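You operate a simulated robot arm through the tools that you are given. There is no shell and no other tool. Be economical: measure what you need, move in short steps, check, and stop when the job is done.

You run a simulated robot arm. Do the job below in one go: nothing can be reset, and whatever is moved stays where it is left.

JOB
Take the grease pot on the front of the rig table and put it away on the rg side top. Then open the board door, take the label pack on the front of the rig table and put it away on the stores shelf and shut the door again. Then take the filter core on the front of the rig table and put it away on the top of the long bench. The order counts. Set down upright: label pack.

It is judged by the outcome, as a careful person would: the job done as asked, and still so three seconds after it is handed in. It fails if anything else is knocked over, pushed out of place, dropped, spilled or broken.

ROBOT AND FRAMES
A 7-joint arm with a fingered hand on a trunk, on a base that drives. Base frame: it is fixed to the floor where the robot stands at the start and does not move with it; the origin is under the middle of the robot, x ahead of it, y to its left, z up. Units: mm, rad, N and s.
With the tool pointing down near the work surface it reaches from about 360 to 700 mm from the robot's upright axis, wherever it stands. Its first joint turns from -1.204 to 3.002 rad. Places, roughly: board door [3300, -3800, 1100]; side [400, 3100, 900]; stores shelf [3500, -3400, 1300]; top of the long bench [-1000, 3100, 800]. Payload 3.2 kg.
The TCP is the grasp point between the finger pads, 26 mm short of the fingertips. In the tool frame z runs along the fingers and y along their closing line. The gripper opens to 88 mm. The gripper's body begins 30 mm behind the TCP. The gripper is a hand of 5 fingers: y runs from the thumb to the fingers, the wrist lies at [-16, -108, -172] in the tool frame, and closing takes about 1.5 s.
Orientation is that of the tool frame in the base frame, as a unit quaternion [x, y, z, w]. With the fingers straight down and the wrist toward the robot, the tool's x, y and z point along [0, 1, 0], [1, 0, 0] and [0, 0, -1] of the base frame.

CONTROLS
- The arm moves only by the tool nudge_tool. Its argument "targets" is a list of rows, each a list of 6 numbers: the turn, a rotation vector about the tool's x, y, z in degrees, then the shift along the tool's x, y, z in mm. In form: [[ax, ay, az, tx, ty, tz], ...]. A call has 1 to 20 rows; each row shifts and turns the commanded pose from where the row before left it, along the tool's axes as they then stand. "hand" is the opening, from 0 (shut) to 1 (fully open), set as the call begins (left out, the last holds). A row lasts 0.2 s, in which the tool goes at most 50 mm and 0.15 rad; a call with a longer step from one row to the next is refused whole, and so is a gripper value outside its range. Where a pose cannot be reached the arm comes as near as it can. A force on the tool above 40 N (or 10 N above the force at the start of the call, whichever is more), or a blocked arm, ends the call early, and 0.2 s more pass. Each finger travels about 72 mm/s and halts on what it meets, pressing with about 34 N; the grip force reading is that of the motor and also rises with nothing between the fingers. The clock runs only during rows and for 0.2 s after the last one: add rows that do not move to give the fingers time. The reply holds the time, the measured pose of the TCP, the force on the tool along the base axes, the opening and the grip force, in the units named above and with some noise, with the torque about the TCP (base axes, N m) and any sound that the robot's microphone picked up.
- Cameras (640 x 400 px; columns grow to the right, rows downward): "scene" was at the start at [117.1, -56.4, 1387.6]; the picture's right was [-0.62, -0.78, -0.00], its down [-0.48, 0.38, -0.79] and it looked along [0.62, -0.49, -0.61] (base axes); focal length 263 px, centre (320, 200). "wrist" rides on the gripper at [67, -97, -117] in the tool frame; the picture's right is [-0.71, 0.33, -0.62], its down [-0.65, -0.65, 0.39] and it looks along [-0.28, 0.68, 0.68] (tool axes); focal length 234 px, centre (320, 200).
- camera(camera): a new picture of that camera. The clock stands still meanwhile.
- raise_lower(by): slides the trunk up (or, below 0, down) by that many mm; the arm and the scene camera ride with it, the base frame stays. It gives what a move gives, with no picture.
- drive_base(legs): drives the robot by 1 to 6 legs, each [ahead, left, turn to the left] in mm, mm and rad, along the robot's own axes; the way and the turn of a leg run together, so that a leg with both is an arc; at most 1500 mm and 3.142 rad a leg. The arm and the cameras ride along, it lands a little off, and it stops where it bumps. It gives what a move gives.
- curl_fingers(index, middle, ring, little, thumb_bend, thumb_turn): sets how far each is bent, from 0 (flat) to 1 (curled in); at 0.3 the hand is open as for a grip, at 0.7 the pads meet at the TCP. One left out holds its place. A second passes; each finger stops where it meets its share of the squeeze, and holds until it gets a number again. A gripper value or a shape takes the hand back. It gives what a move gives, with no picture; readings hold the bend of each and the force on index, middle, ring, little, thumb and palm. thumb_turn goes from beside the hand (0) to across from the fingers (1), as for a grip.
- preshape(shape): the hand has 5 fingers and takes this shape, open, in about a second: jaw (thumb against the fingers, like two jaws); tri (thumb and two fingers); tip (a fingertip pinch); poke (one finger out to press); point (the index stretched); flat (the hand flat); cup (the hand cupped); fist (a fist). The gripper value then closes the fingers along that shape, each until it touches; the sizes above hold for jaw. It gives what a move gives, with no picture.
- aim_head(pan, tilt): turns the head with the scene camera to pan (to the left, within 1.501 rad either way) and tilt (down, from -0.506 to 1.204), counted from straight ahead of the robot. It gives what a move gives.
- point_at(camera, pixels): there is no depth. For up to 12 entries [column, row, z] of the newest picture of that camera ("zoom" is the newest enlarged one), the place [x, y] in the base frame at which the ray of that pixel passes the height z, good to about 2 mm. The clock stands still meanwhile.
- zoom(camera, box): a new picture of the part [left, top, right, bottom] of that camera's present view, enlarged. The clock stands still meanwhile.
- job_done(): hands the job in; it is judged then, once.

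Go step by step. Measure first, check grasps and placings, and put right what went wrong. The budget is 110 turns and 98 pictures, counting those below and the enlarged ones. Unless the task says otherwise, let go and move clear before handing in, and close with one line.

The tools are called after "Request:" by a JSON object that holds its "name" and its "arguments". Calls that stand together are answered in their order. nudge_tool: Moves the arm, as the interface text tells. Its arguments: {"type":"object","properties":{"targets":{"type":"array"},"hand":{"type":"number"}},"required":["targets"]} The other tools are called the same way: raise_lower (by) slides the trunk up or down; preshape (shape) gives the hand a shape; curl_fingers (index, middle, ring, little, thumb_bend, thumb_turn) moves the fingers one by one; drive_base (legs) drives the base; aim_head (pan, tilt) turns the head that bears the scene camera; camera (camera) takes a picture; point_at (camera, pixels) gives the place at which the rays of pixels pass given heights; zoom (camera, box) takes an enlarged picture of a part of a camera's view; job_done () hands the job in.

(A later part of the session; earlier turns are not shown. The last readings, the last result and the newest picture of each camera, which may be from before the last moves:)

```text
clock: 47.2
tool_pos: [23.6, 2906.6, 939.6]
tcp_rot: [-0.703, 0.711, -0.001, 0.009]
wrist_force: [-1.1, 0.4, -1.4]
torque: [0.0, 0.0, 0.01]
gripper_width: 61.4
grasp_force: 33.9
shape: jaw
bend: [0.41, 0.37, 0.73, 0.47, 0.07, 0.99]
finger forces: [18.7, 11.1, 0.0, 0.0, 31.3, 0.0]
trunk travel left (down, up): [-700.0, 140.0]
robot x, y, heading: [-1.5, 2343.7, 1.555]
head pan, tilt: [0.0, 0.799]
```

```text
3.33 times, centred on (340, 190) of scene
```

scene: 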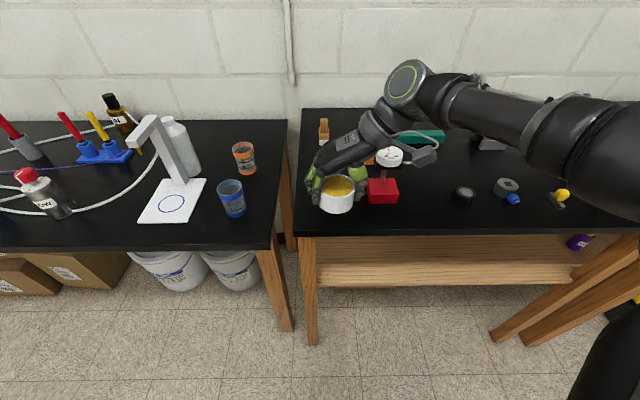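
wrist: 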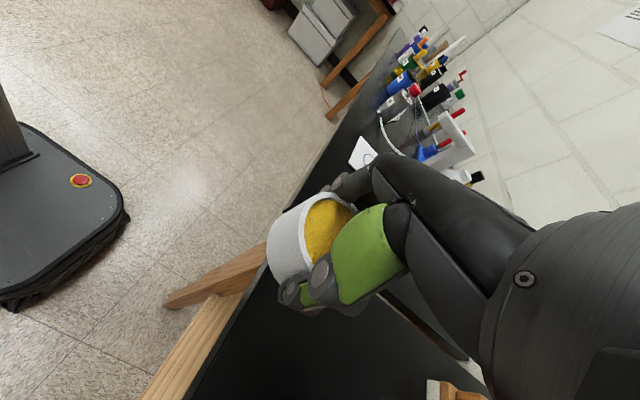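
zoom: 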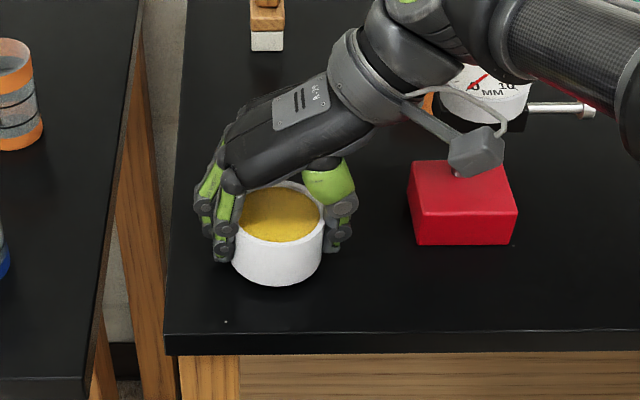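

Clear all round, with the pot about 20 mm above the top. Lowering in small steps until contact.

Request:
{"name": "nudge_tool", "arguments": {"targets": [[0, 0, 0, 0, 0, 6], [0, 0, 0, 0, 0, 5], [0, 0, 0, 0, 0, 3], [0, 0, 0, 0, 0, 2], [0, 0, 0, 0, 0, 0]]}}

Request:
{"name": "zoom", "arguments": {"camera": "scene", "box": [280, 170, 400, 250]}}

```text
clock: 48.4
tool_pos: [23.5, 2905.0, 929.4]
tcp_rot: [-0.703, 0.711, 0.004, 0.01]
wrist_force: [-0.4, 0.9, 24.0]
torque: [0.06, -0.75, -0.01]
gripper_width: 61.3
grasp_force: 33.8
shape: jaw
bend: [0.41, 0.37, 0.73, 0.47, 0.04, 1.0]
finger forces: [21.4, 11.7, 0.1, 0.0, 35.1, 0.0]
trunk travel left (down, up): [-700.0, 140.0]
robot x, y, heading: [3.8, 2344.3, 1.559]
head pan, tilt: [0.0, 0.799]
```

```text
5.00 times, centred on (340, 210) of scene
```

zoom: 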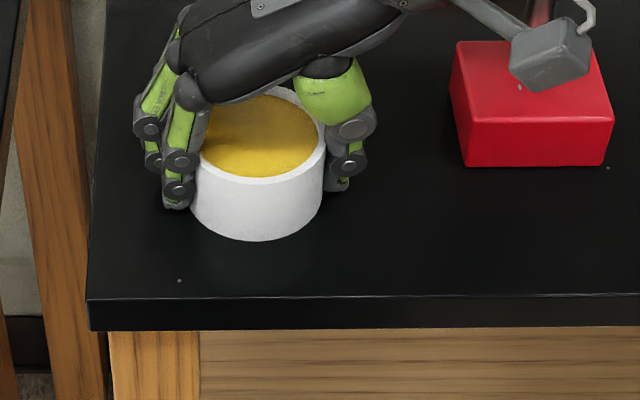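

Contact (24 N). I'll relieve the pressure 5 mm and open the hand.

Request:
{"name": "nudge_tool", "arguments": {"targets": [[0, 0, 0, 0, 0, -3], [0, 0, 0, 0, 0, -2], [0, 0, 0, 0, 0, 0]]}}

Request:
{"name": "nudge_tool", "arguments": {"targets": [[0, 0, 0, 0, 0, 0], [0, 0, 0, 0, 0, 0], [0, 0, 0, 0, 0, 0], [0, 0, 0, 0, 0, 0], [0, 0, 0, 0, 0, 0], [0, 0, 0, 0, 0, 0]], "hand": 1}}

Request:
{"name": "zoom", "arguments": {"camera": "scene", "box": [280, 170, 400, 250]}}

```text
clock: 49.2
tool_pos: [24.2, 2904.9, 930.4]
tcp_rot: [-0.703, 0.711, -0.002, 0.01]
wrist_force: [-0.4, 0.3, 9.9]
torque: [0.1, -0.36, 0.0]
gripper_width: 61.6
grasp_force: 33.7
shape: jaw
bend: [0.41, 0.37, 0.73, 0.47, 0.04, 1.0]
finger forces: [21.0, 11.7, 0.0, 0.1, 33.6, 0.0]
trunk travel left (down, up): [-700.0, 140.0]
robot x, y, heading: [-0.6, 2345.1, 1.56]
head pan, tilt: [0.0, 0.799]
```

```text
clock: 50.6
tool_pos: [22.8, 2906.8, 929.8]
tcp_rot: [-0.704, 0.71, -0.001, 0.009]
wrist_force: [-0.7, 1.1, 0.3]
torque: [0.02, 0.03, 0.01]
gripper_width: 87.6
grasp_force: 0.1
shape: jaw
bend: [0.3, 0.3, 0.3, 0.3, 0.3, 0.97]
finger forces: [0.1, 0.1, 0.0, 0.1, 0.0, 0.0]
trunk travel left (down, up): [-700.0, 140.0]
robot x, y, heading: [2.0, 2341.8, 1.554]
head pan, tilt: [0.0, 0.799]
```

```text
5.00 times, centred on (340, 210) of scene
```

zoom: 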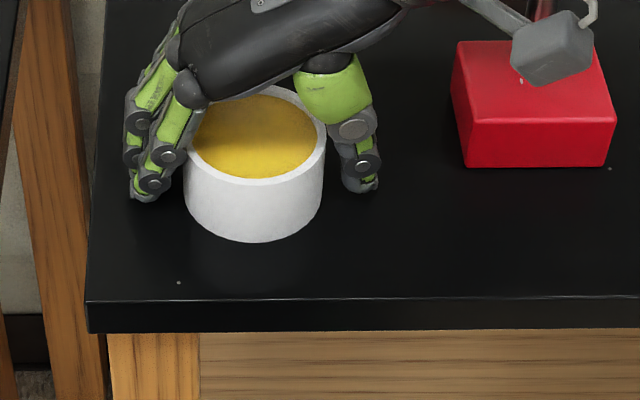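

The pot is standing free. I'll lift straight up and back off.

Request:
{"name": "nudge_tool", "arguments": {"targets": [[0, 0, 0, 0, 0, -15], [0, 0, 0, 0, 0, -25], [0, 0, 0, 0, 0, -30], [0, 0, 0, 0, 0, -40], [0, 0, 0, 0, 0, 0]]}}

Request:
{"name": "drive_base", "arguments": {"legs": [[-800, 0, 0], [0, 0, -1.571]]}}

Request:
{"name": "aim_head", "arguments": {"pan": 1.45, "tilt": 0.45}}

Request:
{"name": "zoom", "arguments": {"camera": "scene", "box": [200, 80, 440, 230]}}

Request:
{"name": "aim_head", "arguments": {"pan": -0.9, "tilt": 0.35}}

Request:
{"name": "camera", "arguments": {"camera": "scene"}}

```text
clock: 51.8
tool_pos: [22.4, 2906.7, 1040.9]
tcp_rot: [-0.703, 0.711, -0.002, 0.008]
wrist_force: [-0.6, -0.1, -0.1]
torque: [0.01, -0.01, 0.03]
gripper_width: 87.9
grasp_force: 0.1
shape: jaw
bend: [0.3, 0.3, 0.3, 0.3, 0.3, 0.97]
finger forces: [0.1, 0.1, 0.0, 0.1, 0.1, 0.1]
trunk travel left (down, up): [-700.0, 140.0]
robot x, y, heading: [-0.7, 2342.8, 1.557]
head pan, tilt: [0.0, 0.799]
```

```text
clock: 59.9
tool_pos: [553.1, 1536.6, 1042.1]
tcp_rot: [0.001, 1.0, -0.007, 0.005]
wrist_force: [1.1, -0.4, -0.8]
torque: [-0.01, -0.01, 0.01]
gripper_width: 87.9
grasp_force: 0.0
shape: jaw
bend: [0.3, 0.3, 0.3, 0.3, 0.3, 0.97]
finger forces: [0.0, 0.0, 0.0, 0.0, 0.1, 0.0]
trunk travel left (down, up): [-700.0, 140.0]
robot x, y, heading: [-6.5, 1554.0, -0.007]
head pan, tilt: [0.0, 0.799]
```

```text
clock: 61.5
tool_pos: [553.1, 1537.9, 1039.4]
tcp_rot: [0.001, 1.0, -0.007, 0.006]
wrist_force: [-0.2, 0.0, 0.1]
torque: [-0.03, 0.0, -0.02]
gripper_width: 87.8
grasp_force: 0.0
shape: jaw
bend: [0.3, 0.3, 0.3, 0.3, 0.3, 0.97]
finger forces: [0.0, 0.1, 0.0, 0.0, 0.0, 0.0]
trunk travel left (down, up): [-700.0, 140.0]
robot x, y, heading: [-8.8, 1548.2, -0.006]
head pan, tilt: [1.45, 0.45]
```

```text
2.67 times, centred on (320, 155) of scene
```

zoom: 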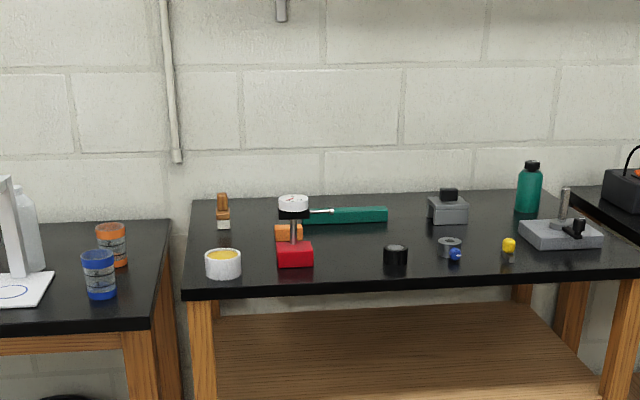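

```text
clock: 63.6
tool_pos: [553.3, 1537.4, 1041.4]
tcp_rot: [0.001, 1.0, -0.006, 0.005]
wrist_force: [0.2, 0.9, 0.5]
torque: [0.02, -0.03, 0.0]
gripper_width: 87.6
grasp_force: 0.0
shape: jaw
bend: [0.3, 0.3, 0.3, 0.3, 0.3, 0.97]
finger forces: [0.1, 0.0, 0.0, 0.0, 0.1, 0.0]
trunk travel left (down, up): [-700.0, 140.0]
robot x, y, heading: [-8.9, 1554.5, -0.006]
head pan, tilt: [-0.901, 0.351]
```

```text
61 pictures are left
```

scene: 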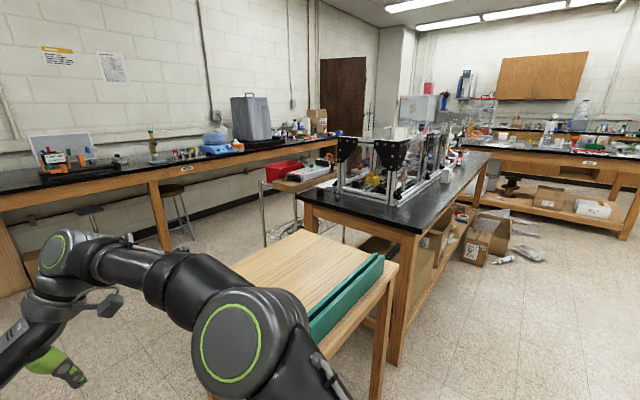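

The pot stands well on the rg top (zoom 223,263). Now I'll look toward the board door region around (350,100).

Request:
{"name": "zoom", "arguments": {"camera": "scene", "box": [300, 40, 460, 140]}}

Request:
{"name": "zoom", "arguments": {"camera": "scene", "box": [440, 40, 640, 240]}}

```text
4.00 times, centred on (380, 90) of scene
```

zoom: 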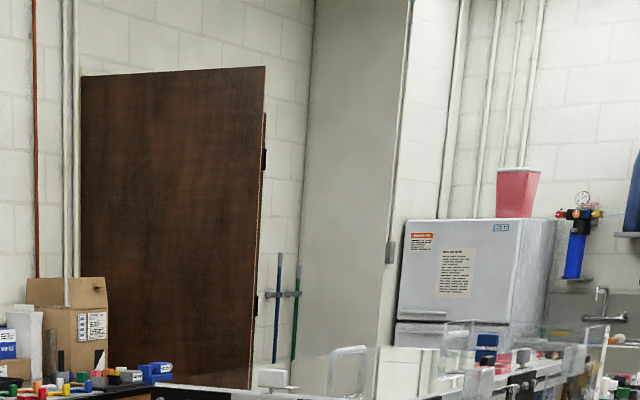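

```text
2.00 times, centred on (540, 140) of scene
```

zoom: 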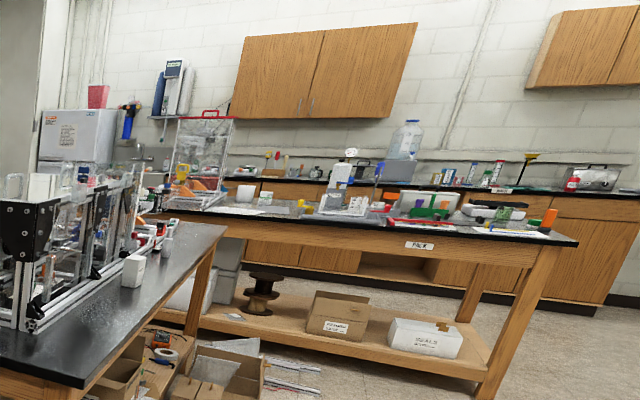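

Request:
{"name": "point_at", "arguments": {"camera": "scene", "pixels": [[395, 362, 0], [478, 205, 0], [625, 240, 0], [455, 152, 900], [640, 186, 900], [326, 147, 900], [0, 193, 900], [267, 245, 0], [340, 228, 0], [415, 96, 1700], [415, 96, 1500], [505, 262, 0]]}}

Request:
{"name": "aim_head", "arguments": {"pan": -1.4, "tilt": 0.4}}

Request:
{"name": "camera", "arguments": {"camera": "scene"}}

```text
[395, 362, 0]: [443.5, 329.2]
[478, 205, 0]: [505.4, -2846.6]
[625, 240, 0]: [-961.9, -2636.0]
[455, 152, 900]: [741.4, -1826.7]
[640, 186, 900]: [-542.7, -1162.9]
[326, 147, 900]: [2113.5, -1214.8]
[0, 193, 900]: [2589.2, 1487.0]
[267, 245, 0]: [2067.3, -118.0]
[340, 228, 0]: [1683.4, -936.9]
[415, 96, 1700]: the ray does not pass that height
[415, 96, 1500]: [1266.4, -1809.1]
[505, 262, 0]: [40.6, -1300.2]
```

```text
clock: 64.6
tool_pos: [552.5, 1536.6, 1040.1]
tcp_rot: [0.001, 1.0, -0.008, 0.005]
wrist_force: [0.5, -0.9, -0.3]
torque: [0.02, -0.03, -0.01]
gripper_width: 87.9
grasp_force: 0.1
shape: jaw
bend: [0.3, 0.3, 0.3, 0.3, 0.3, 0.97]
finger forces: [0.0, 0.0, 0.0, 0.1, 0.1, 0.1]
trunk travel left (down, up): [-700.0, 140.0]
robot x, y, heading: [-9.1, 1553.0, -0.002]
head pan, tilt: [-1.4, 0.4]
```

```text
58 pictures are left
```

scene: 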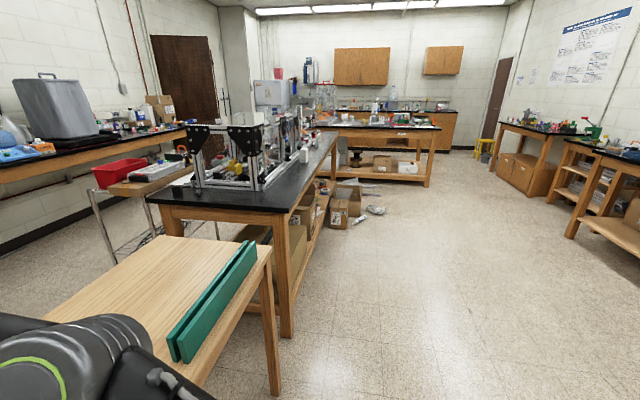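

Request:
{"name": "point_at", "arguments": {"camera": "scene", "pixels": [[425, 188, 0], [470, 151, 0], [500, 177, 0], [545, 200, 0], [568, 237, 0], [440, 150, 0], [380, 212, 0], [365, 250, 0], [222, 240, 0], [150, 240, 0], [350, 168, 0], [283, 335, 0]]}}

Request:
{"name": "zoom", "arguments": {"camera": "scene", "box": [60, 20, 260, 245]}}

Request:
{"name": "zoom", "arguments": {"camera": "scene", "box": [240, 40, 480, 220]}}

```text
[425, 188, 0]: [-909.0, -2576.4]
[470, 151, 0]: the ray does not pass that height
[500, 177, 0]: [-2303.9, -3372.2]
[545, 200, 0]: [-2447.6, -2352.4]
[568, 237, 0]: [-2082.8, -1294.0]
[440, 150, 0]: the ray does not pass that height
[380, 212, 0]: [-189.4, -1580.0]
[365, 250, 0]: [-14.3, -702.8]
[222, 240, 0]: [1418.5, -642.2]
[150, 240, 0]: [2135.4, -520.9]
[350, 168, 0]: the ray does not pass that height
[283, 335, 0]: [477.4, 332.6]
```

```text
1.78 times, centred on (160, 132) of scene
```

zoom: 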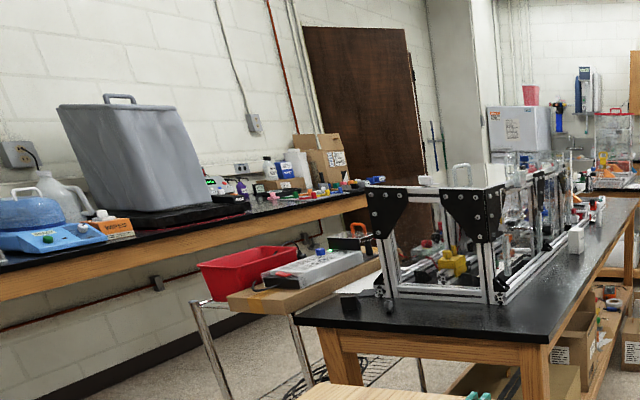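

```text
2.22 times, centred on (360, 130) of scene
```

zoom: 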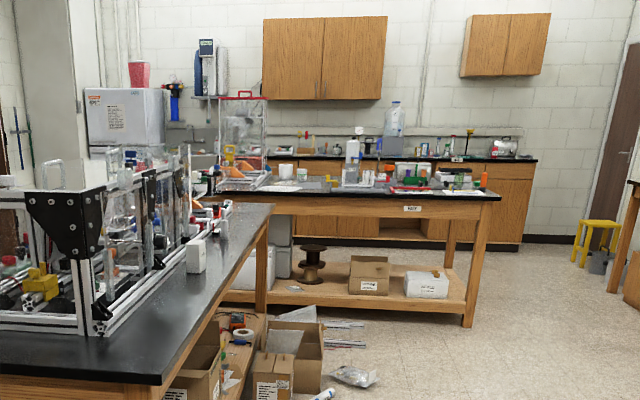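

The dark wooden door at (185,85) is the board door, and I'll reach it by going around the PACK bench. I'll drive down the open floor and look again.

Request:
{"name": "drive_base", "arguments": {"legs": [[-1350, 0, 0], [0, 0, -1.571], [1500, 0, 0], [1500, 0, 0]]}}

Request:
{"name": "aim_head", "arguments": {"pan": 0.4, "tilt": 0.4}}

Request:
{"name": "camera", "arguments": {"camera": "scene"}}

```text
clock: 89.3
tool_pos: [-1387.7, -2026.8, 1040.1]
tcp_rot: [0.703, 0.711, -0.009, -0.001]
wrist_force: [0.0, 0.3, 0.2]
torque: [0.01, -0.02, 0.0]
gripper_width: 87.7
grasp_force: 0.1
shape: jaw
bend: [0.3, 0.3, 0.3, 0.3, 0.3, 0.97]
finger forces: [0.0, 0.1, 0.0, 0.0, 0.0, 0.1]
trunk travel left (down, up): [-700.0, 140.0]
robot x, y, heading: [-1377.3, -1462.7, -1.56]
head pan, tilt: [-1.4, 0.4]
```

```text
clock: 91.1
tool_pos: [-1386.1, -2026.8, 1041.5]
tcp_rot: [0.704, 0.711, -0.009, -0.001]
wrist_force: [0.0, 0.2, -0.6]
torque: [-0.02, 0.01, 0.0]
gripper_width: 87.6
grasp_force: 0.1
shape: jaw
bend: [0.3, 0.3, 0.3, 0.3, 0.3, 0.97]
finger forces: [0.1, 0.0, 0.0, 0.1, 0.1, 0.1]
trunk travel left (down, up): [-700.0, 140.0]
robot x, y, heading: [-1378.1, -1460.3, -1.564]
head pan, tilt: [0.4, 0.4]
```

```text
55 pictures are left
```

scene: 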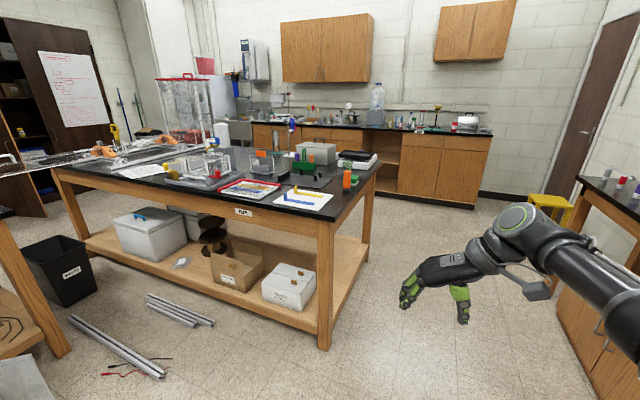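

Request:
{"name": "zoom", "arguments": {"camera": "scene", "box": [0, 20, 160, 220]}}

Request:
{"name": "aim_head", "arguments": {"pan": 1.1, "tilt": 0.35}}

Request:
{"name": "camera", "arguments": {"camera": "scene"}}

Request:
{"name": "zoom", "arguments": {"camera": "scene", "box": [80, 20, 300, 200]}}

```text
2.00 times, centred on (80, 120) of scene
```

zoom: 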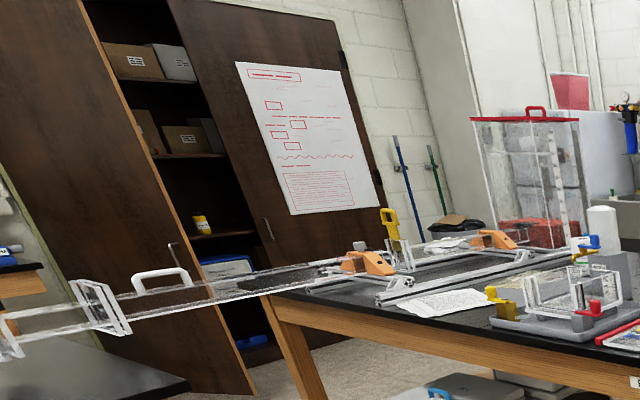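

```text
clock: 92.2
tool_pos: [-1387.4, -2026.5, 1041.2]
tcp_rot: [0.703, 0.711, -0.009, -0.002]
wrist_force: [0.4, 0.0, -0.9]
torque: [0.01, -0.01, 0.03]
gripper_width: 88.0
grasp_force: 0.0
shape: jaw
bend: [0.3, 0.3, 0.3, 0.3, 0.3, 0.97]
finger forces: [0.0, 0.1, 0.0, 0.1, 0.1, 0.1]
trunk travel left (down, up): [-700.0, 140.0]
robot x, y, heading: [-1377.2, -1461.1, -1.566]
head pan, tilt: [1.1, 0.351]
```

```text
53 pictures are left
```

scene: 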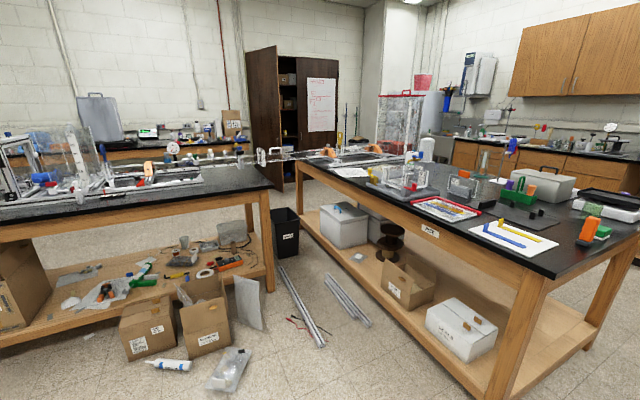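

```text
2.22 times, centred on (190, 110) of scene
```

zoom: 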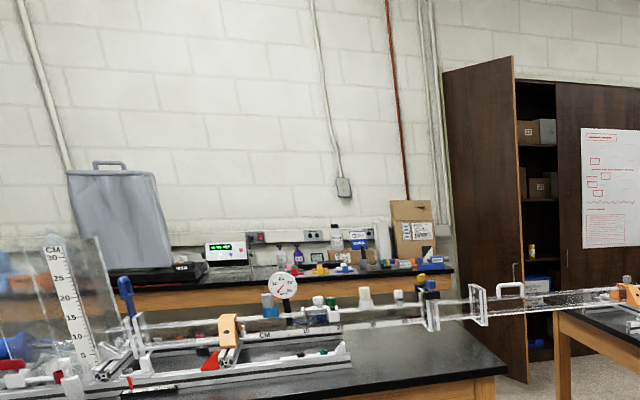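

The cupboard has its left leaf open already, and the board door is the right leaf with the paper (zoom handle near its left edge). I'll measure the passage behind the PACK bench.

Request:
{"name": "point_at", "arguments": {"camera": "scene", "pixels": [[590, 350, 0], [300, 188, 0], [270, 292, 0], [410, 160, 900], [272, 190, 0], [325, 350, 0], [366, 327, 0], [286, 258, 0], [280, 187, 0], [320, 195, 0]]}}

Request:
{"name": "aim_head", "arguments": {"pan": 0.2, "tilt": 0.5}}

Request:
{"name": "camera", "arguments": {"camera": "scene"}}

Request:
{"name": "point_at", "arguments": {"camera": "scene", "pixels": [[390, 150, 0], [460, 158, 0], [250, 270, 0], [300, 178, 0], [283, 200, 0]]}}

```text
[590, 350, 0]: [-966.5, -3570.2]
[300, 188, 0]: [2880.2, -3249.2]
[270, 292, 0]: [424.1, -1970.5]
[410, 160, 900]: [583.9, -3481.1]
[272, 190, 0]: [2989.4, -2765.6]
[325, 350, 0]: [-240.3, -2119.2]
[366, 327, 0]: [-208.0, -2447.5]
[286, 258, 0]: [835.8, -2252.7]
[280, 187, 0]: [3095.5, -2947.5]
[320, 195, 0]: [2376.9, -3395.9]
```

```text
clock: 93.4
tool_pos: [-1387.1, -2027.5, 1041.6]
tcp_rot: [0.703, 0.711, -0.009, -0.002]
wrist_force: [-0.8, -0.2, 0.2]
torque: [-0.02, 0.03, -0.01]
gripper_width: 87.9
grasp_force: 0.0
shape: jaw
bend: [0.3, 0.3, 0.3, 0.3, 0.3, 0.97]
finger forces: [0.0, 0.0, 0.1, 0.0, 0.0, 0.1]
trunk travel left (down, up): [-700.0, 140.0]
robot x, y, heading: [-1378.7, -1461.7, -1.567]
head pan, tilt: [0.201, 0.499]
```

```text
51 pictures are left
```

scene: 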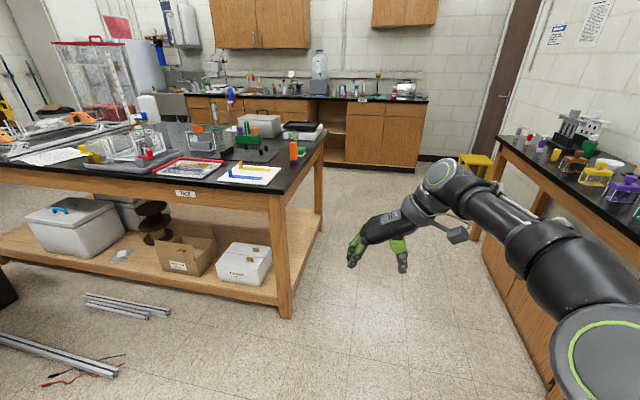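

```text
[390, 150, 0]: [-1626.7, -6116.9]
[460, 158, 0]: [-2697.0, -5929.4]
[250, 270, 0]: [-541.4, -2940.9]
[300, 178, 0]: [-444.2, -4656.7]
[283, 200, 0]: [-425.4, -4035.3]
```

The aisle behind the PACK bench (y≈-3650 to about -5100) is wide. I'll drive to (-1378,-4150), turn to face +x and look.

Request:
{"name": "drive_base", "arguments": {"legs": [[1400, 0, 0], [1290, 0, 0], [0, 0, 1.571]]}}

Request:
{"name": "aim_head", "arguments": {"pan": 0.1, "tilt": 0.35}}

Request:
{"name": "camera", "arguments": {"camera": "scene"}}

Request:
{"name": "point_at", "arguments": {"camera": "scene", "pixels": [[320, 250, 0]]}}

```text
clock: 110.4
tool_pos: [-816.9, -4187.9, 1041.9]
tcp_rot: [0.002, 1.0, -0.007, 0.006]
wrist_force: [-0.4, -0.8, 0.1]
torque: [0.0, -0.02, -0.01]
gripper_width: 87.6
grasp_force: 0.0
shape: jaw
bend: [0.3, 0.3, 0.3, 0.3, 0.3, 0.97]
finger forces: [0.0, 0.1, 0.0, 0.0, 0.0, 0.0]
trunk travel left (down, up): [-700.0, 140.0]
robot x, y, heading: [-1379.6, -4177.2, -0.008]
head pan, tilt: [0.201, 0.499]
```

```text
clock: 111.1
tool_pos: [-816.4, -4187.3, 1041.9]
tcp_rot: [0.001, 1.0, -0.007, 0.005]
wrist_force: [-0.4, -0.2, -0.1]
torque: [-0.02, 0.0, 0.02]
gripper_width: 88.0
grasp_force: 0.1
shape: jaw
bend: [0.3, 0.3, 0.3, 0.3, 0.3, 0.97]
finger forces: [0.0, 0.0, 0.1, 0.0, 0.0, 0.0]
trunk travel left (down, up): [-700.0, 140.0]
robot x, y, heading: [-1382.3, -4172.9, -0.008]
head pan, tilt: [0.099, 0.351]
```

```text
50 pictures are left
```

scene: 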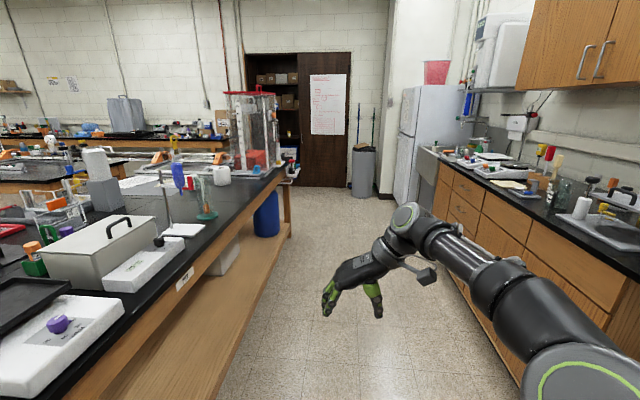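

```text
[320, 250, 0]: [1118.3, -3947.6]
```

Request:
{"name": "point_at", "arguments": {"camera": "scene", "pixels": [[287, 176, 900], [180, 290, 900], [425, 155, 900], [600, 300, 900], [365, 197, 0], [300, 186, 0], [347, 188, 0], [386, 199, 0], [410, 205, 0]]}}

Request:
{"name": "zoom", "arguments": {"camera": "scene", "box": [230, 40, 400, 210]}}

```text
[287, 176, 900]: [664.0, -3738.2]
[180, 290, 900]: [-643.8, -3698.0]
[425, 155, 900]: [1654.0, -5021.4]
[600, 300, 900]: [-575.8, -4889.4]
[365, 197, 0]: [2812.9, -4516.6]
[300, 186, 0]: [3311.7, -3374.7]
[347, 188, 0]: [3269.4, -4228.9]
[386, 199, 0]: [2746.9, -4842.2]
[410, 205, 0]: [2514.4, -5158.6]
```

```text
2.35 times, centred on (315, 125) of scene
```

zoom: 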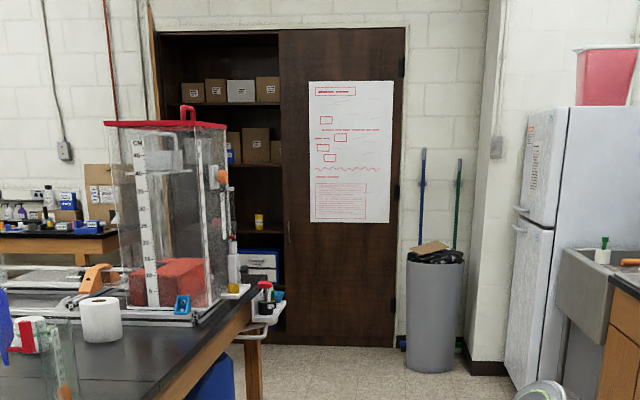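

The aisle is clear. The right leaf spans y≈-3400 (handle side) to -4230 (hinge) at x≈3290. I'll drive nearer and inspect the handle.

Request:
{"name": "drive_base", "arguments": {"legs": [[1500, 0, 0], [1500, 0, 0], [400, 620, 0]]}}

Request:
{"name": "aim_head", "arguments": {"pan": 0.1, "tilt": 0.15}}

Request:
{"name": "camera", "arguments": {"camera": "scene"}}

```text
clock: 128.9
tool_pos: [2519.8, -3573.7, 1041.2]
tcp_rot: [-0.006, 1.0, -0.008, 0.005]
wrist_force: [0.4, 0.0, 0.1]
torque: [0.0, -0.01, 0.01]
gripper_width: 88.0
grasp_force: 0.1
shape: jaw
bend: [0.3, 0.3, 0.3, 0.3, 0.3, 0.97]
finger forces: [0.0, 0.1, 0.0, 0.0, 0.1, 0.1]
trunk travel left (down, up): [-700.0, 140.0]
robot x, y, heading: [1954.3, -3568.3, 0.013]
head pan, tilt: [0.099, 0.351]
```

```text
clock: 129.6
tool_pos: [2519.0, -3574.0, 1041.6]
tcp_rot: [-0.006, 1.0, -0.007, 0.005]
wrist_force: [-0.3, 0.3, -0.2]
torque: [-0.01, -0.01, -0.01]
gripper_width: 87.7
grasp_force: 0.0
shape: jaw
bend: [0.3, 0.3, 0.3, 0.3, 0.3, 0.97]
finger forces: [0.1, 0.0, 0.0, 0.0, 0.1, 0.0]
trunk travel left (down, up): [-700.0, 140.0]
robot x, y, heading: [1956.6, -3566.2, 0.006]
head pan, tilt: [0.099, 0.15]
```

```text
48 pictures are left
```

scene: 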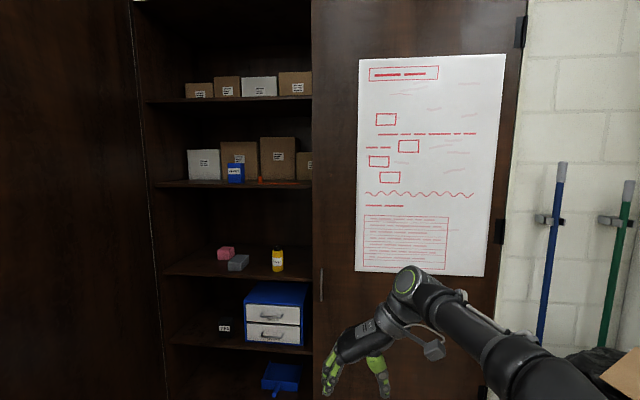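

Request:
{"name": "point_at", "arguments": {"camera": "scene", "pixels": [[321, 268, 850], [321, 302, 700], [321, 302, 720], [321, 302, 740], [321, 302, 760], [321, 268, 830], [321, 268, 800], [313, 185, 1280], [313, 185, 1260], [155, 186, 1260]]}}

Request:
{"name": "zoom", "arguments": {"camera": "scene", "box": [280, 240, 360, 320]}}

Request:
{"name": "camera", "arguments": {"camera": "wrist"}}

```text
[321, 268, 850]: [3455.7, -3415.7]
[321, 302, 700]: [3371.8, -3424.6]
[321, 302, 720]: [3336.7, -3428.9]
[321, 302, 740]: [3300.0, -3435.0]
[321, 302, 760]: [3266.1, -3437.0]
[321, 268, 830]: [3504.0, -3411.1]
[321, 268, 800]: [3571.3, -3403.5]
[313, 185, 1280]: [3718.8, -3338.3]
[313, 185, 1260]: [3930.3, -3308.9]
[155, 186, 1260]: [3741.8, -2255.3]
```

```text
5.00 times, centred on (320, 280) of scene
```

zoom: 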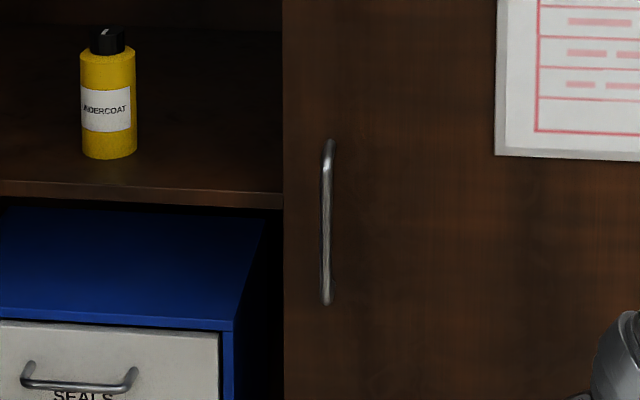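

```text
46 pictures are left
```

wrist: 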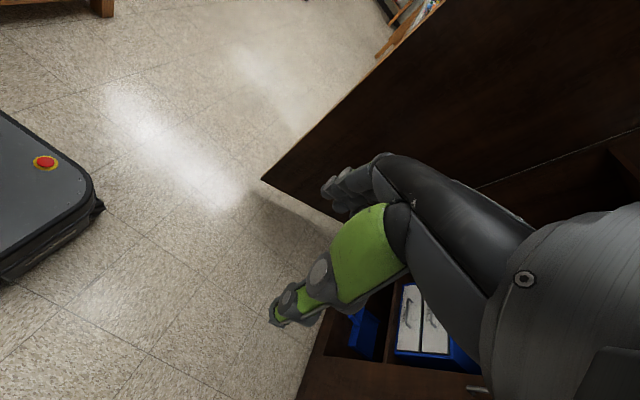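

The handle is a vertical bar at y≈-3437, z≈760–933, x≈3265. I'll turn the tool to point forward (closing line horizontal) for gripping it.

Request:
{"name": "nudge_tool", "arguments": {"targets": [[0, -8.2, 0, -10, 0, 0], [0, -8.2, 0, -10, 0, 0], [0, -8.2, 0, -10, 0, 0], [0, -8.2, 0, -10, 0, 0], [0, -8.2, 0, -10, 0, 5], [0, -8.2, 0, -5, 0, 10], [0, -8.2, 0, -5, 0, 10], [0, -8.2, 0, 0, 0, 10], [0, -8.2, 0, 0, 0, 10], [0, -8.2, 0, 0, 0, 10], [0, -8, 0, 0, 0, 10], [0, 0, 0, 0, 0, 0]]}}

Request:
{"name": "camera", "arguments": {"camera": "scene"}}

```text
clock: 132.2
tool_pos: [2627.6, -3573.3, 1030.2]
tcp_rot: [-0.011, 0.702, -0.001, 0.712]
wrist_force: [-0.1, -0.5, 0.3]
torque: [0.01, -0.03, 0.02]
gripper_width: 87.8
grasp_force: 0.1
shape: jaw
bend: [0.3, 0.3, 0.3, 0.3, 0.3, 0.97]
finger forces: [0.1, 0.1, 0.1, 0.0, 0.1, 0.1]
trunk travel left (down, up): [-700.0, 140.0]
robot x, y, heading: [1956.0, -3566.1, 0.011]
head pan, tilt: [0.099, 0.15]
```

```text
45 pictures are left
```

scene: 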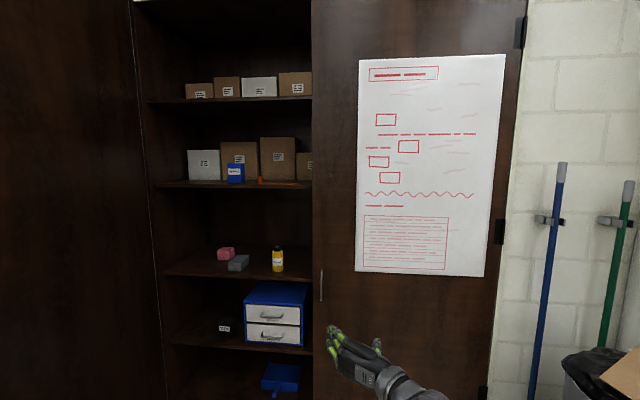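

The tool points forward now. I'll lower the trunk and drive to just short of the handle, then view it closely.

Request:
{"name": "raise_lower", "arguments": {"by": -182}}

Request:
{"name": "drive_base", "arguments": {"legs": [[500, 136, 0]]}}

Request:
{"name": "aim_head", "arguments": {"pan": 0.1, "tilt": 0.45}}

Request:
{"name": "zoom", "arguments": {"camera": "scene", "box": [220, 120, 420, 260]}}

Request:
{"name": "camera", "arguments": {"camera": "wrist"}}

```text
clock: 134.3
tool_pos: [2627.3, -3573.6, 848.8]
tcp_rot: [-0.008, 0.703, -0.001, 0.711]
wrist_force: [-0.6, 0.0, 0.6]
torque: [0.04, -0.02, -0.01]
gripper_width: 87.7
grasp_force: 0.0
shape: jaw
bend: [0.3, 0.3, 0.3, 0.3, 0.3, 0.97]
finger forces: [0.0, 0.1, 0.1, 0.1, 0.0, 0.1]
trunk travel left (down, up): [-518.0, 322.0]
robot x, y, heading: [1951.1, -3567.2, 0.014]
head pan, tilt: [0.099, 0.15]
```

```text
clock: 137.3
tool_pos: [3128.2, -3424.4, 847.5]
tcp_rot: [-0.011, 0.704, 0.002, 0.711]
wrist_force: [-0.3, 0.9, -0.4]
torque: [-0.03, 0.01, -0.02]
gripper_width: 87.7
grasp_force: 0.0
shape: jaw
bend: [0.3, 0.3, 0.3, 0.3, 0.3, 0.97]
finger forces: [0.0, 0.1, 0.0, 0.0, 0.0, 0.0]
trunk travel left (down, up): [-518.0, 322.0]
robot x, y, heading: [2455.8, -3421.1, 0.014]
head pan, tilt: [0.099, 0.15]
```

```text
clock: 138.1
tool_pos: [3125.7, -3425.0, 849.4]
tcp_rot: [-0.012, 0.704, 0.003, 0.711]
wrist_force: [0.4, 0.0, 0.4]
torque: [-0.01, 0.0, -0.01]
gripper_width: 87.9
grasp_force: 0.0
shape: jaw
bend: [0.3, 0.3, 0.3, 0.3, 0.3, 0.97]
finger forces: [0.1, 0.0, 0.1, 0.0, 0.1, 0.0]
trunk travel left (down, up): [-518.0, 322.0]
robot x, y, heading: [2454.7, -3423.2, 0.017]
head pan, tilt: [0.099, 0.45]
```

```text
2.86 times, centred on (320, 190) of scene
```

zoom: 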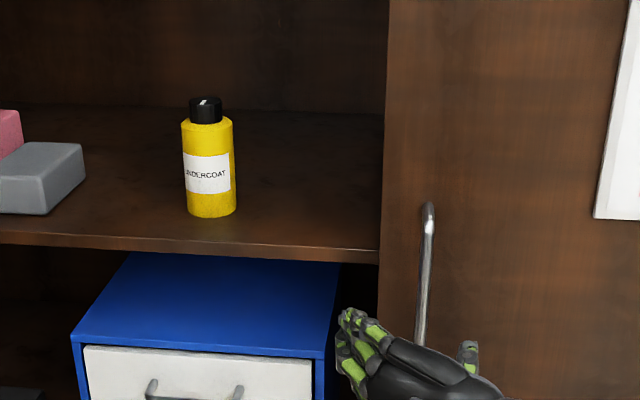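

```text
43 pictures are left
```

wrist: 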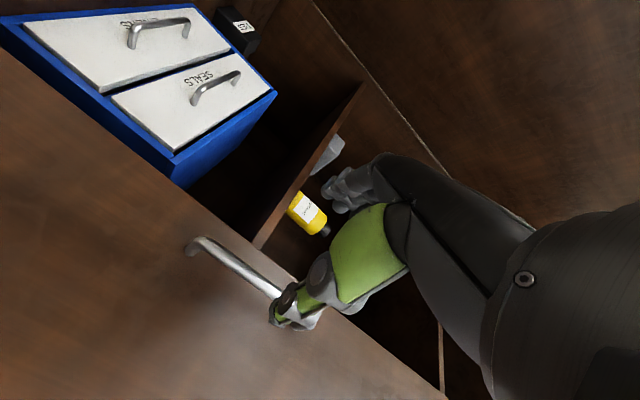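

Request:
{"name": "point_at", "arguments": {"camera": "zoom", "pixels": [[424, 290, 800], [424, 290, 830], [424, 290, 860], [428, 206, 900], [428, 206, 930], [428, 206, 960]]}}

Request:
{"name": "point_at", "arguments": {"camera": "wrist", "pixels": [[240, 268, 800], [240, 268, 820], [240, 268, 840], [197, 245, 740], [197, 245, 760], [197, 245, 780]]}}

```text
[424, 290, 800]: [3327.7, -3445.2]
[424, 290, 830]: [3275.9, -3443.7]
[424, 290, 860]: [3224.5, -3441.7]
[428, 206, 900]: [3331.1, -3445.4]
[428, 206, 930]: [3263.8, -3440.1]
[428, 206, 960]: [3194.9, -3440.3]
```

```text
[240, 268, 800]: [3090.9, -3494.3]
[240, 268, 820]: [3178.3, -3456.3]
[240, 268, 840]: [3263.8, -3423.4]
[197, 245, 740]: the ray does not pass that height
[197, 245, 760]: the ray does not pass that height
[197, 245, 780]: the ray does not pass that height
```

The bar is at y≈-3441, x≈3215–3230. I'll shift 16 mm right and advance 60 mm, then check.

Request:
{"name": "nudge_tool", "arguments": {"targets": [[0, 0, 0, 0, -16, 0], [0, 0, 0, 0, 0, 20], [0, 0, 0, 0, 0, 20], [0, 0, 0, 0, 0, 20], [0, 0, 0, 0, 0, 0]]}}

Request:
{"name": "camera", "arguments": {"camera": "wrist"}}

Request:
{"name": "zoom", "arguments": {"camera": "scene", "box": [270, 170, 430, 290]}}

```text
clock: 139.3
tool_pos: [3189.0, -3439.6, 849.8]
tcp_rot: [-0.012, 0.704, 0.002, 0.711]
wrist_force: [-0.7, -0.7, 0.9]
torque: [0.02, 0.0, 0.0]
gripper_width: 87.9
grasp_force: 0.1
shape: jaw
bend: [0.3, 0.3, 0.3, 0.3, 0.3, 0.97]
finger forces: [0.0, 0.0, 0.0, 0.0, 0.2, 0.0]
trunk travel left (down, up): [-518.0, 322.0]
robot x, y, heading: [2455.1, -3423.7, 0.017]
head pan, tilt: [0.099, 0.45]
```

```text
42 pictures are left
```

wrist: 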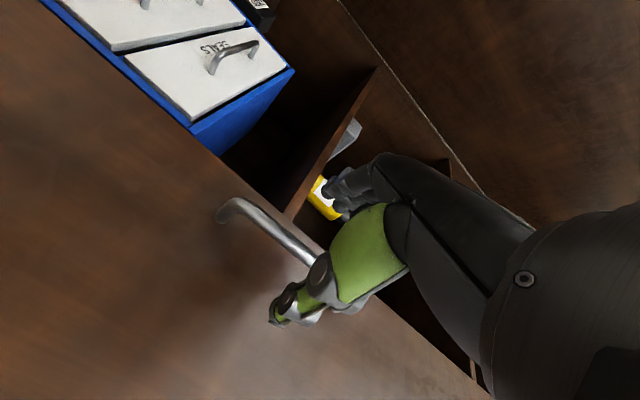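

```text
3.33 times, centred on (350, 230) of scene
```

zoom: 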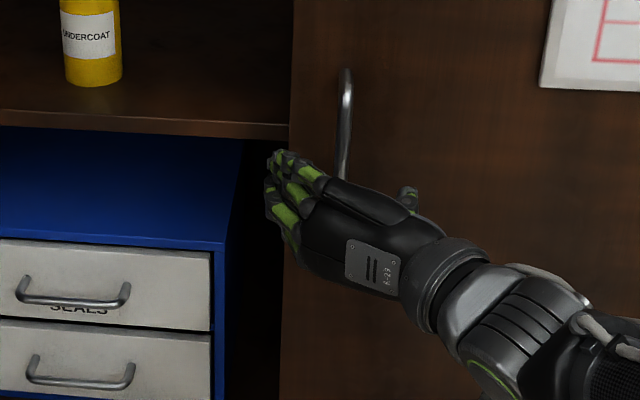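

Request:
{"name": "point_at", "arguments": {"camera": "wrist", "pixels": [[275, 233, 810], [275, 233, 825], [275, 233, 840], [275, 233, 800]]}}

Request:
{"name": "point_at", "arguments": {"camera": "zoom", "pixels": [[343, 140, 860], [343, 140, 880], [346, 72, 930]]}}

```text
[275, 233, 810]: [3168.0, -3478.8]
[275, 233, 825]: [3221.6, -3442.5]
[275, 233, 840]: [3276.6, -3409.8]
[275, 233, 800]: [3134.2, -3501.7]
```

```text
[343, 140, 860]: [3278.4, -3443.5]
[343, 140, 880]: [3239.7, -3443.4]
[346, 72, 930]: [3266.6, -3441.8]
```

Bar confirmed at (≈3222,-3442). I'll advance 25 mm gently, then close on it.

Request:
{"name": "nudge_tool", "arguments": {"targets": [[0, 0, 0, 0, -2, 8], [0, 0, 0, 0, 0, 8], [0, 0, 0, 0, 0, 7], [0, 0, 0, 0, 0, 0]]}}

Request:
{"name": "nudge_tool", "arguments": {"targets": [[0, 0, 0, 0, 0, 0], [0, 0, 0, 0, 0, 0], [0, 0, 0, 0, 0, 0], [0, 0, 0, 0, 0, 0], [0, 0, 0, 0, 0, 0], [0, 0, 0, 0, 0, 0], [0, 0, 0, 0, 0, 0], [0, 0, 0, 0, 0, 0]], "hand": 0}}

Request:
{"name": "zoom", "arguments": {"camera": "scene", "box": [270, 170, 430, 290]}}

```text
clock: 140.3
tool_pos: [3211.9, -3440.4, 848.0]
tcp_rot: [-0.012, 0.703, 0.002, 0.711]
wrist_force: [-0.4, 0.0, -0.1]
torque: [-0.02, 0.03, 0.0]
gripper_width: 88.0
grasp_force: 0.1
shape: jaw
bend: [0.3, 0.3, 0.3, 0.3, 0.3, 0.97]
finger forces: [0.1, 0.1, 0.1, 0.0, 0.0, 0.1]
trunk travel left (down, up): [-518.0, 322.0]
robot x, y, heading: [2459.7, -3423.8, 0.013]
head pan, tilt: [0.099, 0.45]
```

```text
clock: 142.1
tool_pos: [3211.6, -3442.0, 848.5]
tcp_rot: [-0.011, 0.704, 0.002, 0.71]
wrist_force: [1.1, -1.0, 1.0]
torque: [-0.09, -0.07, 0.0]
gripper_width: 7.1
grasp_force: 33.8
shape: jaw
bend: [0.65, 0.63, 0.72, 0.7, 0.77, 1.0]
finger forces: [15.5, 9.0, 4.7, 0.0, 30.2, 0.0]
trunk travel left (down, up): [-518.0, 322.0]
robot x, y, heading: [2454.3, -3420.1, 0.016]
head pan, tilt: [0.099, 0.45]
```

```text
3.33 times, centred on (350, 230) of scene
```

zoom: 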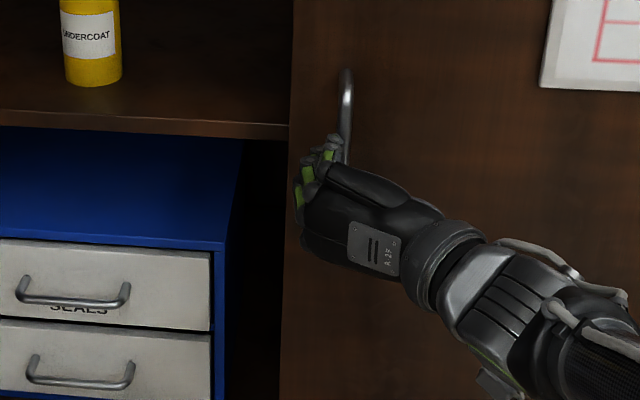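

The bar is gripped. I'll pull with a small arc of the base about the hinge (≈(3265,-4230)) as a test.

Request:
{"name": "drive_base", "arguments": {"legs": [[-82, -80, 0.1]]}}

Request:
{"name": "zoom", "arguments": {"camera": "scene", "box": [220, 120, 460, 300]}}

```text
clock: 143.3
tool_pos: [3131.9, -3453.6, 849.0]
tcp_rot: [-0.046, 0.702, 0.037, 0.71]
wrist_force: [-0.9, 5.2, -1.0]
torque: [-0.12, -0.03, 0.14]
gripper_width: 6.8
grasp_force: 33.6
shape: jaw
bend: [0.65, 0.62, 0.72, 0.7, 0.77, 1.0]
finger forces: [18.6, 10.7, 5.3, 0.1, 29.9, 0.0]
trunk travel left (down, up): [-518.0, 322.0]
robot x, y, heading: [2378.3, -3508.4, 0.111]
head pan, tilt: [0.099, 0.45]
```

```text
2.22 times, centred on (340, 210) of scene
```

zoom: 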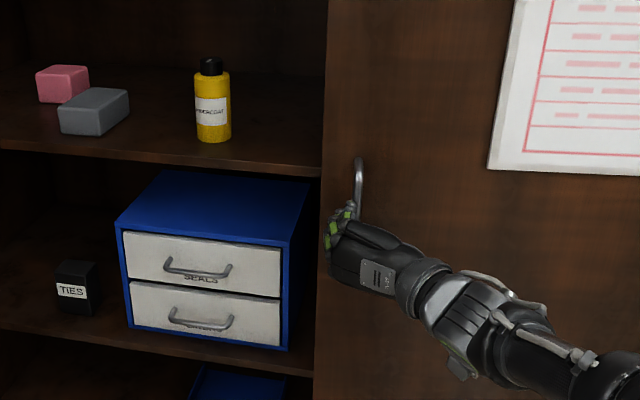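

The door is swinging with low force (5 N). Continuing the arc.

Request:
{"name": "drive_base", "arguments": {"legs": [[-206, -204, 0.25]]}}

```text
clock: 145.3
tool_pos: [2945.6, -3517.6, 849.8]
tcp_rot: [-0.133, 0.691, 0.124, 0.7]
wrist_force: [-6.3, 14.4, 0.0]
torque: [-0.09, -0.05, 0.35]
gripper_width: 8.2
grasp_force: 33.5
shape: jaw
bend: [0.62, 0.6, 0.72, 0.7, 0.78, 1.0]
finger forces: [21.6, 12.5, 5.4, 0.1, 25.6, 0.0]
trunk travel left (down, up): [-518.0, 322.0]
robot x, y, heading: [2229.7, -3758.3, 0.358]
head pan, tilt: [0.099, 0.45]
```

Some 15 N outward radial pull; I'll add a small outward correction and continue.

Request:
{"name": "drive_base", "arguments": {"legs": [[-247, -238, 0.3]]}}

Request:
{"name": "aim_head", "arguments": {"pan": 0.0, "tilt": 0.4}}

Request:
{"name": "camera", "arguments": {"camera": "scene"}}

```text
clock: 147.6
tool_pos: [2751.3, -3651.7, 848.4]
tcp_rot: [-0.231, 0.664, 0.225, 0.674]
wrist_force: [-1.5, 2.8, -0.4]
torque: [-0.06, -0.07, 0.15]
gripper_width: 8.3
grasp_force: 34.6
shape: jaw
bend: [0.63, 0.61, 0.72, 0.7, 0.78, 1.0]
finger forces: [17.7, 10.6, 4.3, 0.0, 31.1, 0.1]
trunk travel left (down, up): [-518.0, 322.0]
robot x, y, heading: [2135.3, -4086.4, 0.653]
head pan, tilt: [0.099, 0.45]
```

```text
clock: 148.2
tool_pos: [2751.7, -3651.1, 848.9]
tcp_rot: [-0.232, 0.664, 0.225, 0.675]
wrist_force: [-1.0, 1.9, 0.3]
torque: [-0.06, -0.08, 0.11]
gripper_width: 8.3
grasp_force: 34.0
shape: jaw
bend: [0.63, 0.61, 0.72, 0.7, 0.77, 1.0]
finger forces: [17.5, 10.2, 4.1, 0.0, 32.0, 0.0]
trunk travel left (down, up): [-518.0, 322.0]
robot x, y, heading: [2134.4, -4085.8, 0.649]
head pan, tilt: [0.0, 0.4]
```

```text
38 pictures are left
```

scene: 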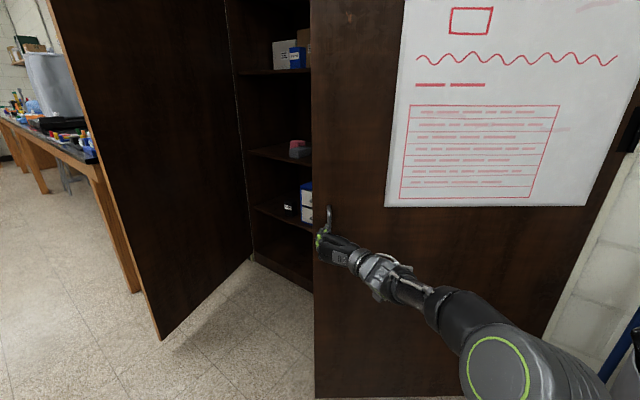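

About 37° open. I'll continue the arc.

Request:
{"name": "drive_base", "arguments": {"legs": [[-287, -285, 0.35]]}}

```text
clock: 150.7
tool_pos: [2582.2, -3872.3, 849.1]
tcp_rot: [-0.341, 0.615, 0.34, 0.624]
wrist_force: [18.4, -9.2, -2.5]
torque: [-0.07, -0.01, -0.4]
gripper_width: 4.7
grasp_force: 34.1
shape: jaw
bend: [0.68, 0.72, 0.71, 0.7, 0.6, 1.0]
finger forces: [11.5, 5.7, 2.8, 0.1, 39.2, 0.1]
trunk travel left (down, up): [-518.0, 322.0]
robot x, y, heading: [2148.3, -4488.1, 1.004]
head pan, tilt: [0.0, 0.4]
```

Now 57° open. I'll add a straight pull so the bar pivots in the grip, staying clear of the counter.

Request:
{"name": "drive_base", "arguments": {"legs": [[-157, -35, 0]]}}

Request:
{"name": "camera", "arguments": {"camera": "scene"}}

```text
clock: 152.3
tool_pos: [2526.4, -4017.7, 847.8]
tcp_rot: [-0.341, 0.616, 0.337, 0.625]
wrist_force: [1.0, 0.9, 3.7]
torque: [0.06, -0.07, 0.01]
gripper_width: 5.9
grasp_force: 33.7
shape: jaw
bend: [0.67, 0.72, 0.72, 0.7, 0.61, 1.0]
finger forces: [17.1, 9.2, 4.3, 0.0, 33.0, 0.0]
trunk travel left (down, up): [-518.0, 322.0]
robot x, y, heading: [2091.8, -4634.1, 1.003]
head pan, tilt: [0.0, 0.4]
stopped in leg 1: the robot was blocked; the commanded pose is now the measured one
```

```text
37 pictures are left
```

scene: 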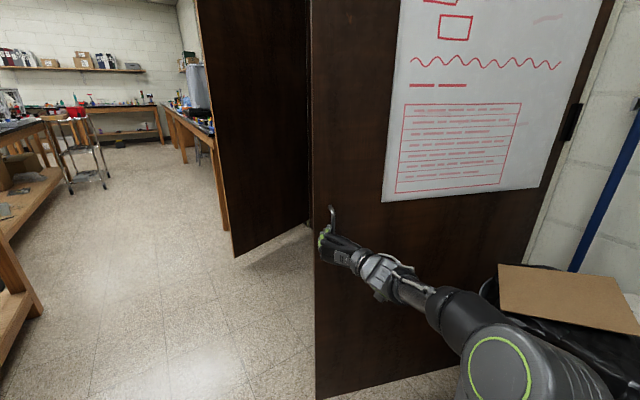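

The door is ~73° open. I'll release and retract the hand along its axis.

Request:
{"name": "nudge_tool", "arguments": {"targets": [[0, 0, 0, 0, 0, 0], [0, 0, 0, 0, 0, 0], [0, 0, 0, 0, 0, 0], [0, 0, 0, 0, 0, 0], [0, 0, 0, 0, 0, 0], [0, 0, 0, 0, 0, 0], [0, 0, 0, 0, 0, -25], [0, 0, 0, 0, 0, -25], [0, 0, 0, 0, 0, -25], [0, 0, 0, 0, 0, -25], [0, 0, 0, 0, 0, 0]], "hand": 1}}

Request:
{"name": "aim_head", "arguments": {"pan": -0.5, "tilt": 0.7}}

Request:
{"name": "camera", "arguments": {"camera": "scene"}}

```text
clock: 154.7
tool_pos: [2473.3, -4101.5, 845.2]
tcp_rot: [-0.343, 0.616, 0.335, 0.625]
wrist_force: [0.6, -0.3, -0.4]
torque: [0.0, 0.0, 0.03]
gripper_width: 87.7
grasp_force: 0.1
shape: jaw
bend: [0.3, 0.3, 0.3, 0.3, 0.3, 0.97]
finger forces: [0.1, 0.0, 0.0, 0.0, 0.1, 0.0]
trunk travel left (down, up): [-518.0, 322.0]
robot x, y, heading: [2093.5, -4638.4, 1.003]
head pan, tilt: [0.0, 0.4]
```

```text
clock: 155.6
tool_pos: [2472.4, -4102.6, 846.2]
tcp_rot: [-0.344, 0.616, 0.336, 0.624]
wrist_force: [0.0, 0.0, -0.4]
torque: [-0.05, -0.01, -0.02]
gripper_width: 87.9
grasp_force: 0.0
shape: jaw
bend: [0.3, 0.3, 0.3, 0.3, 0.3, 0.97]
finger forces: [0.0, 0.0, 0.0, 0.0, 0.1, 0.0]
trunk travel left (down, up): [-518.0, 322.0]
robot x, y, heading: [2091.5, -4640.8, 1.009]
head pan, tilt: [-0.499, 0.7]
```

```text
36 pictures are left
```

scene: 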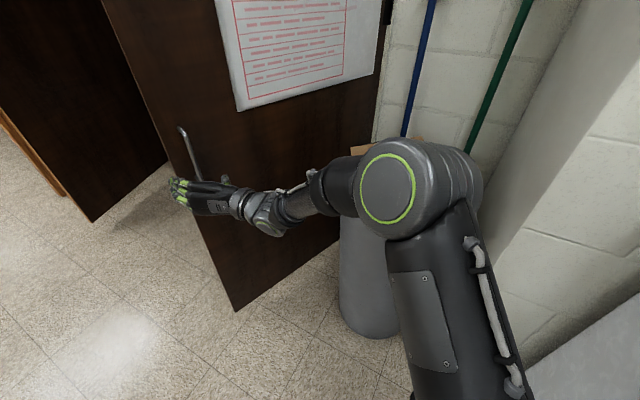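

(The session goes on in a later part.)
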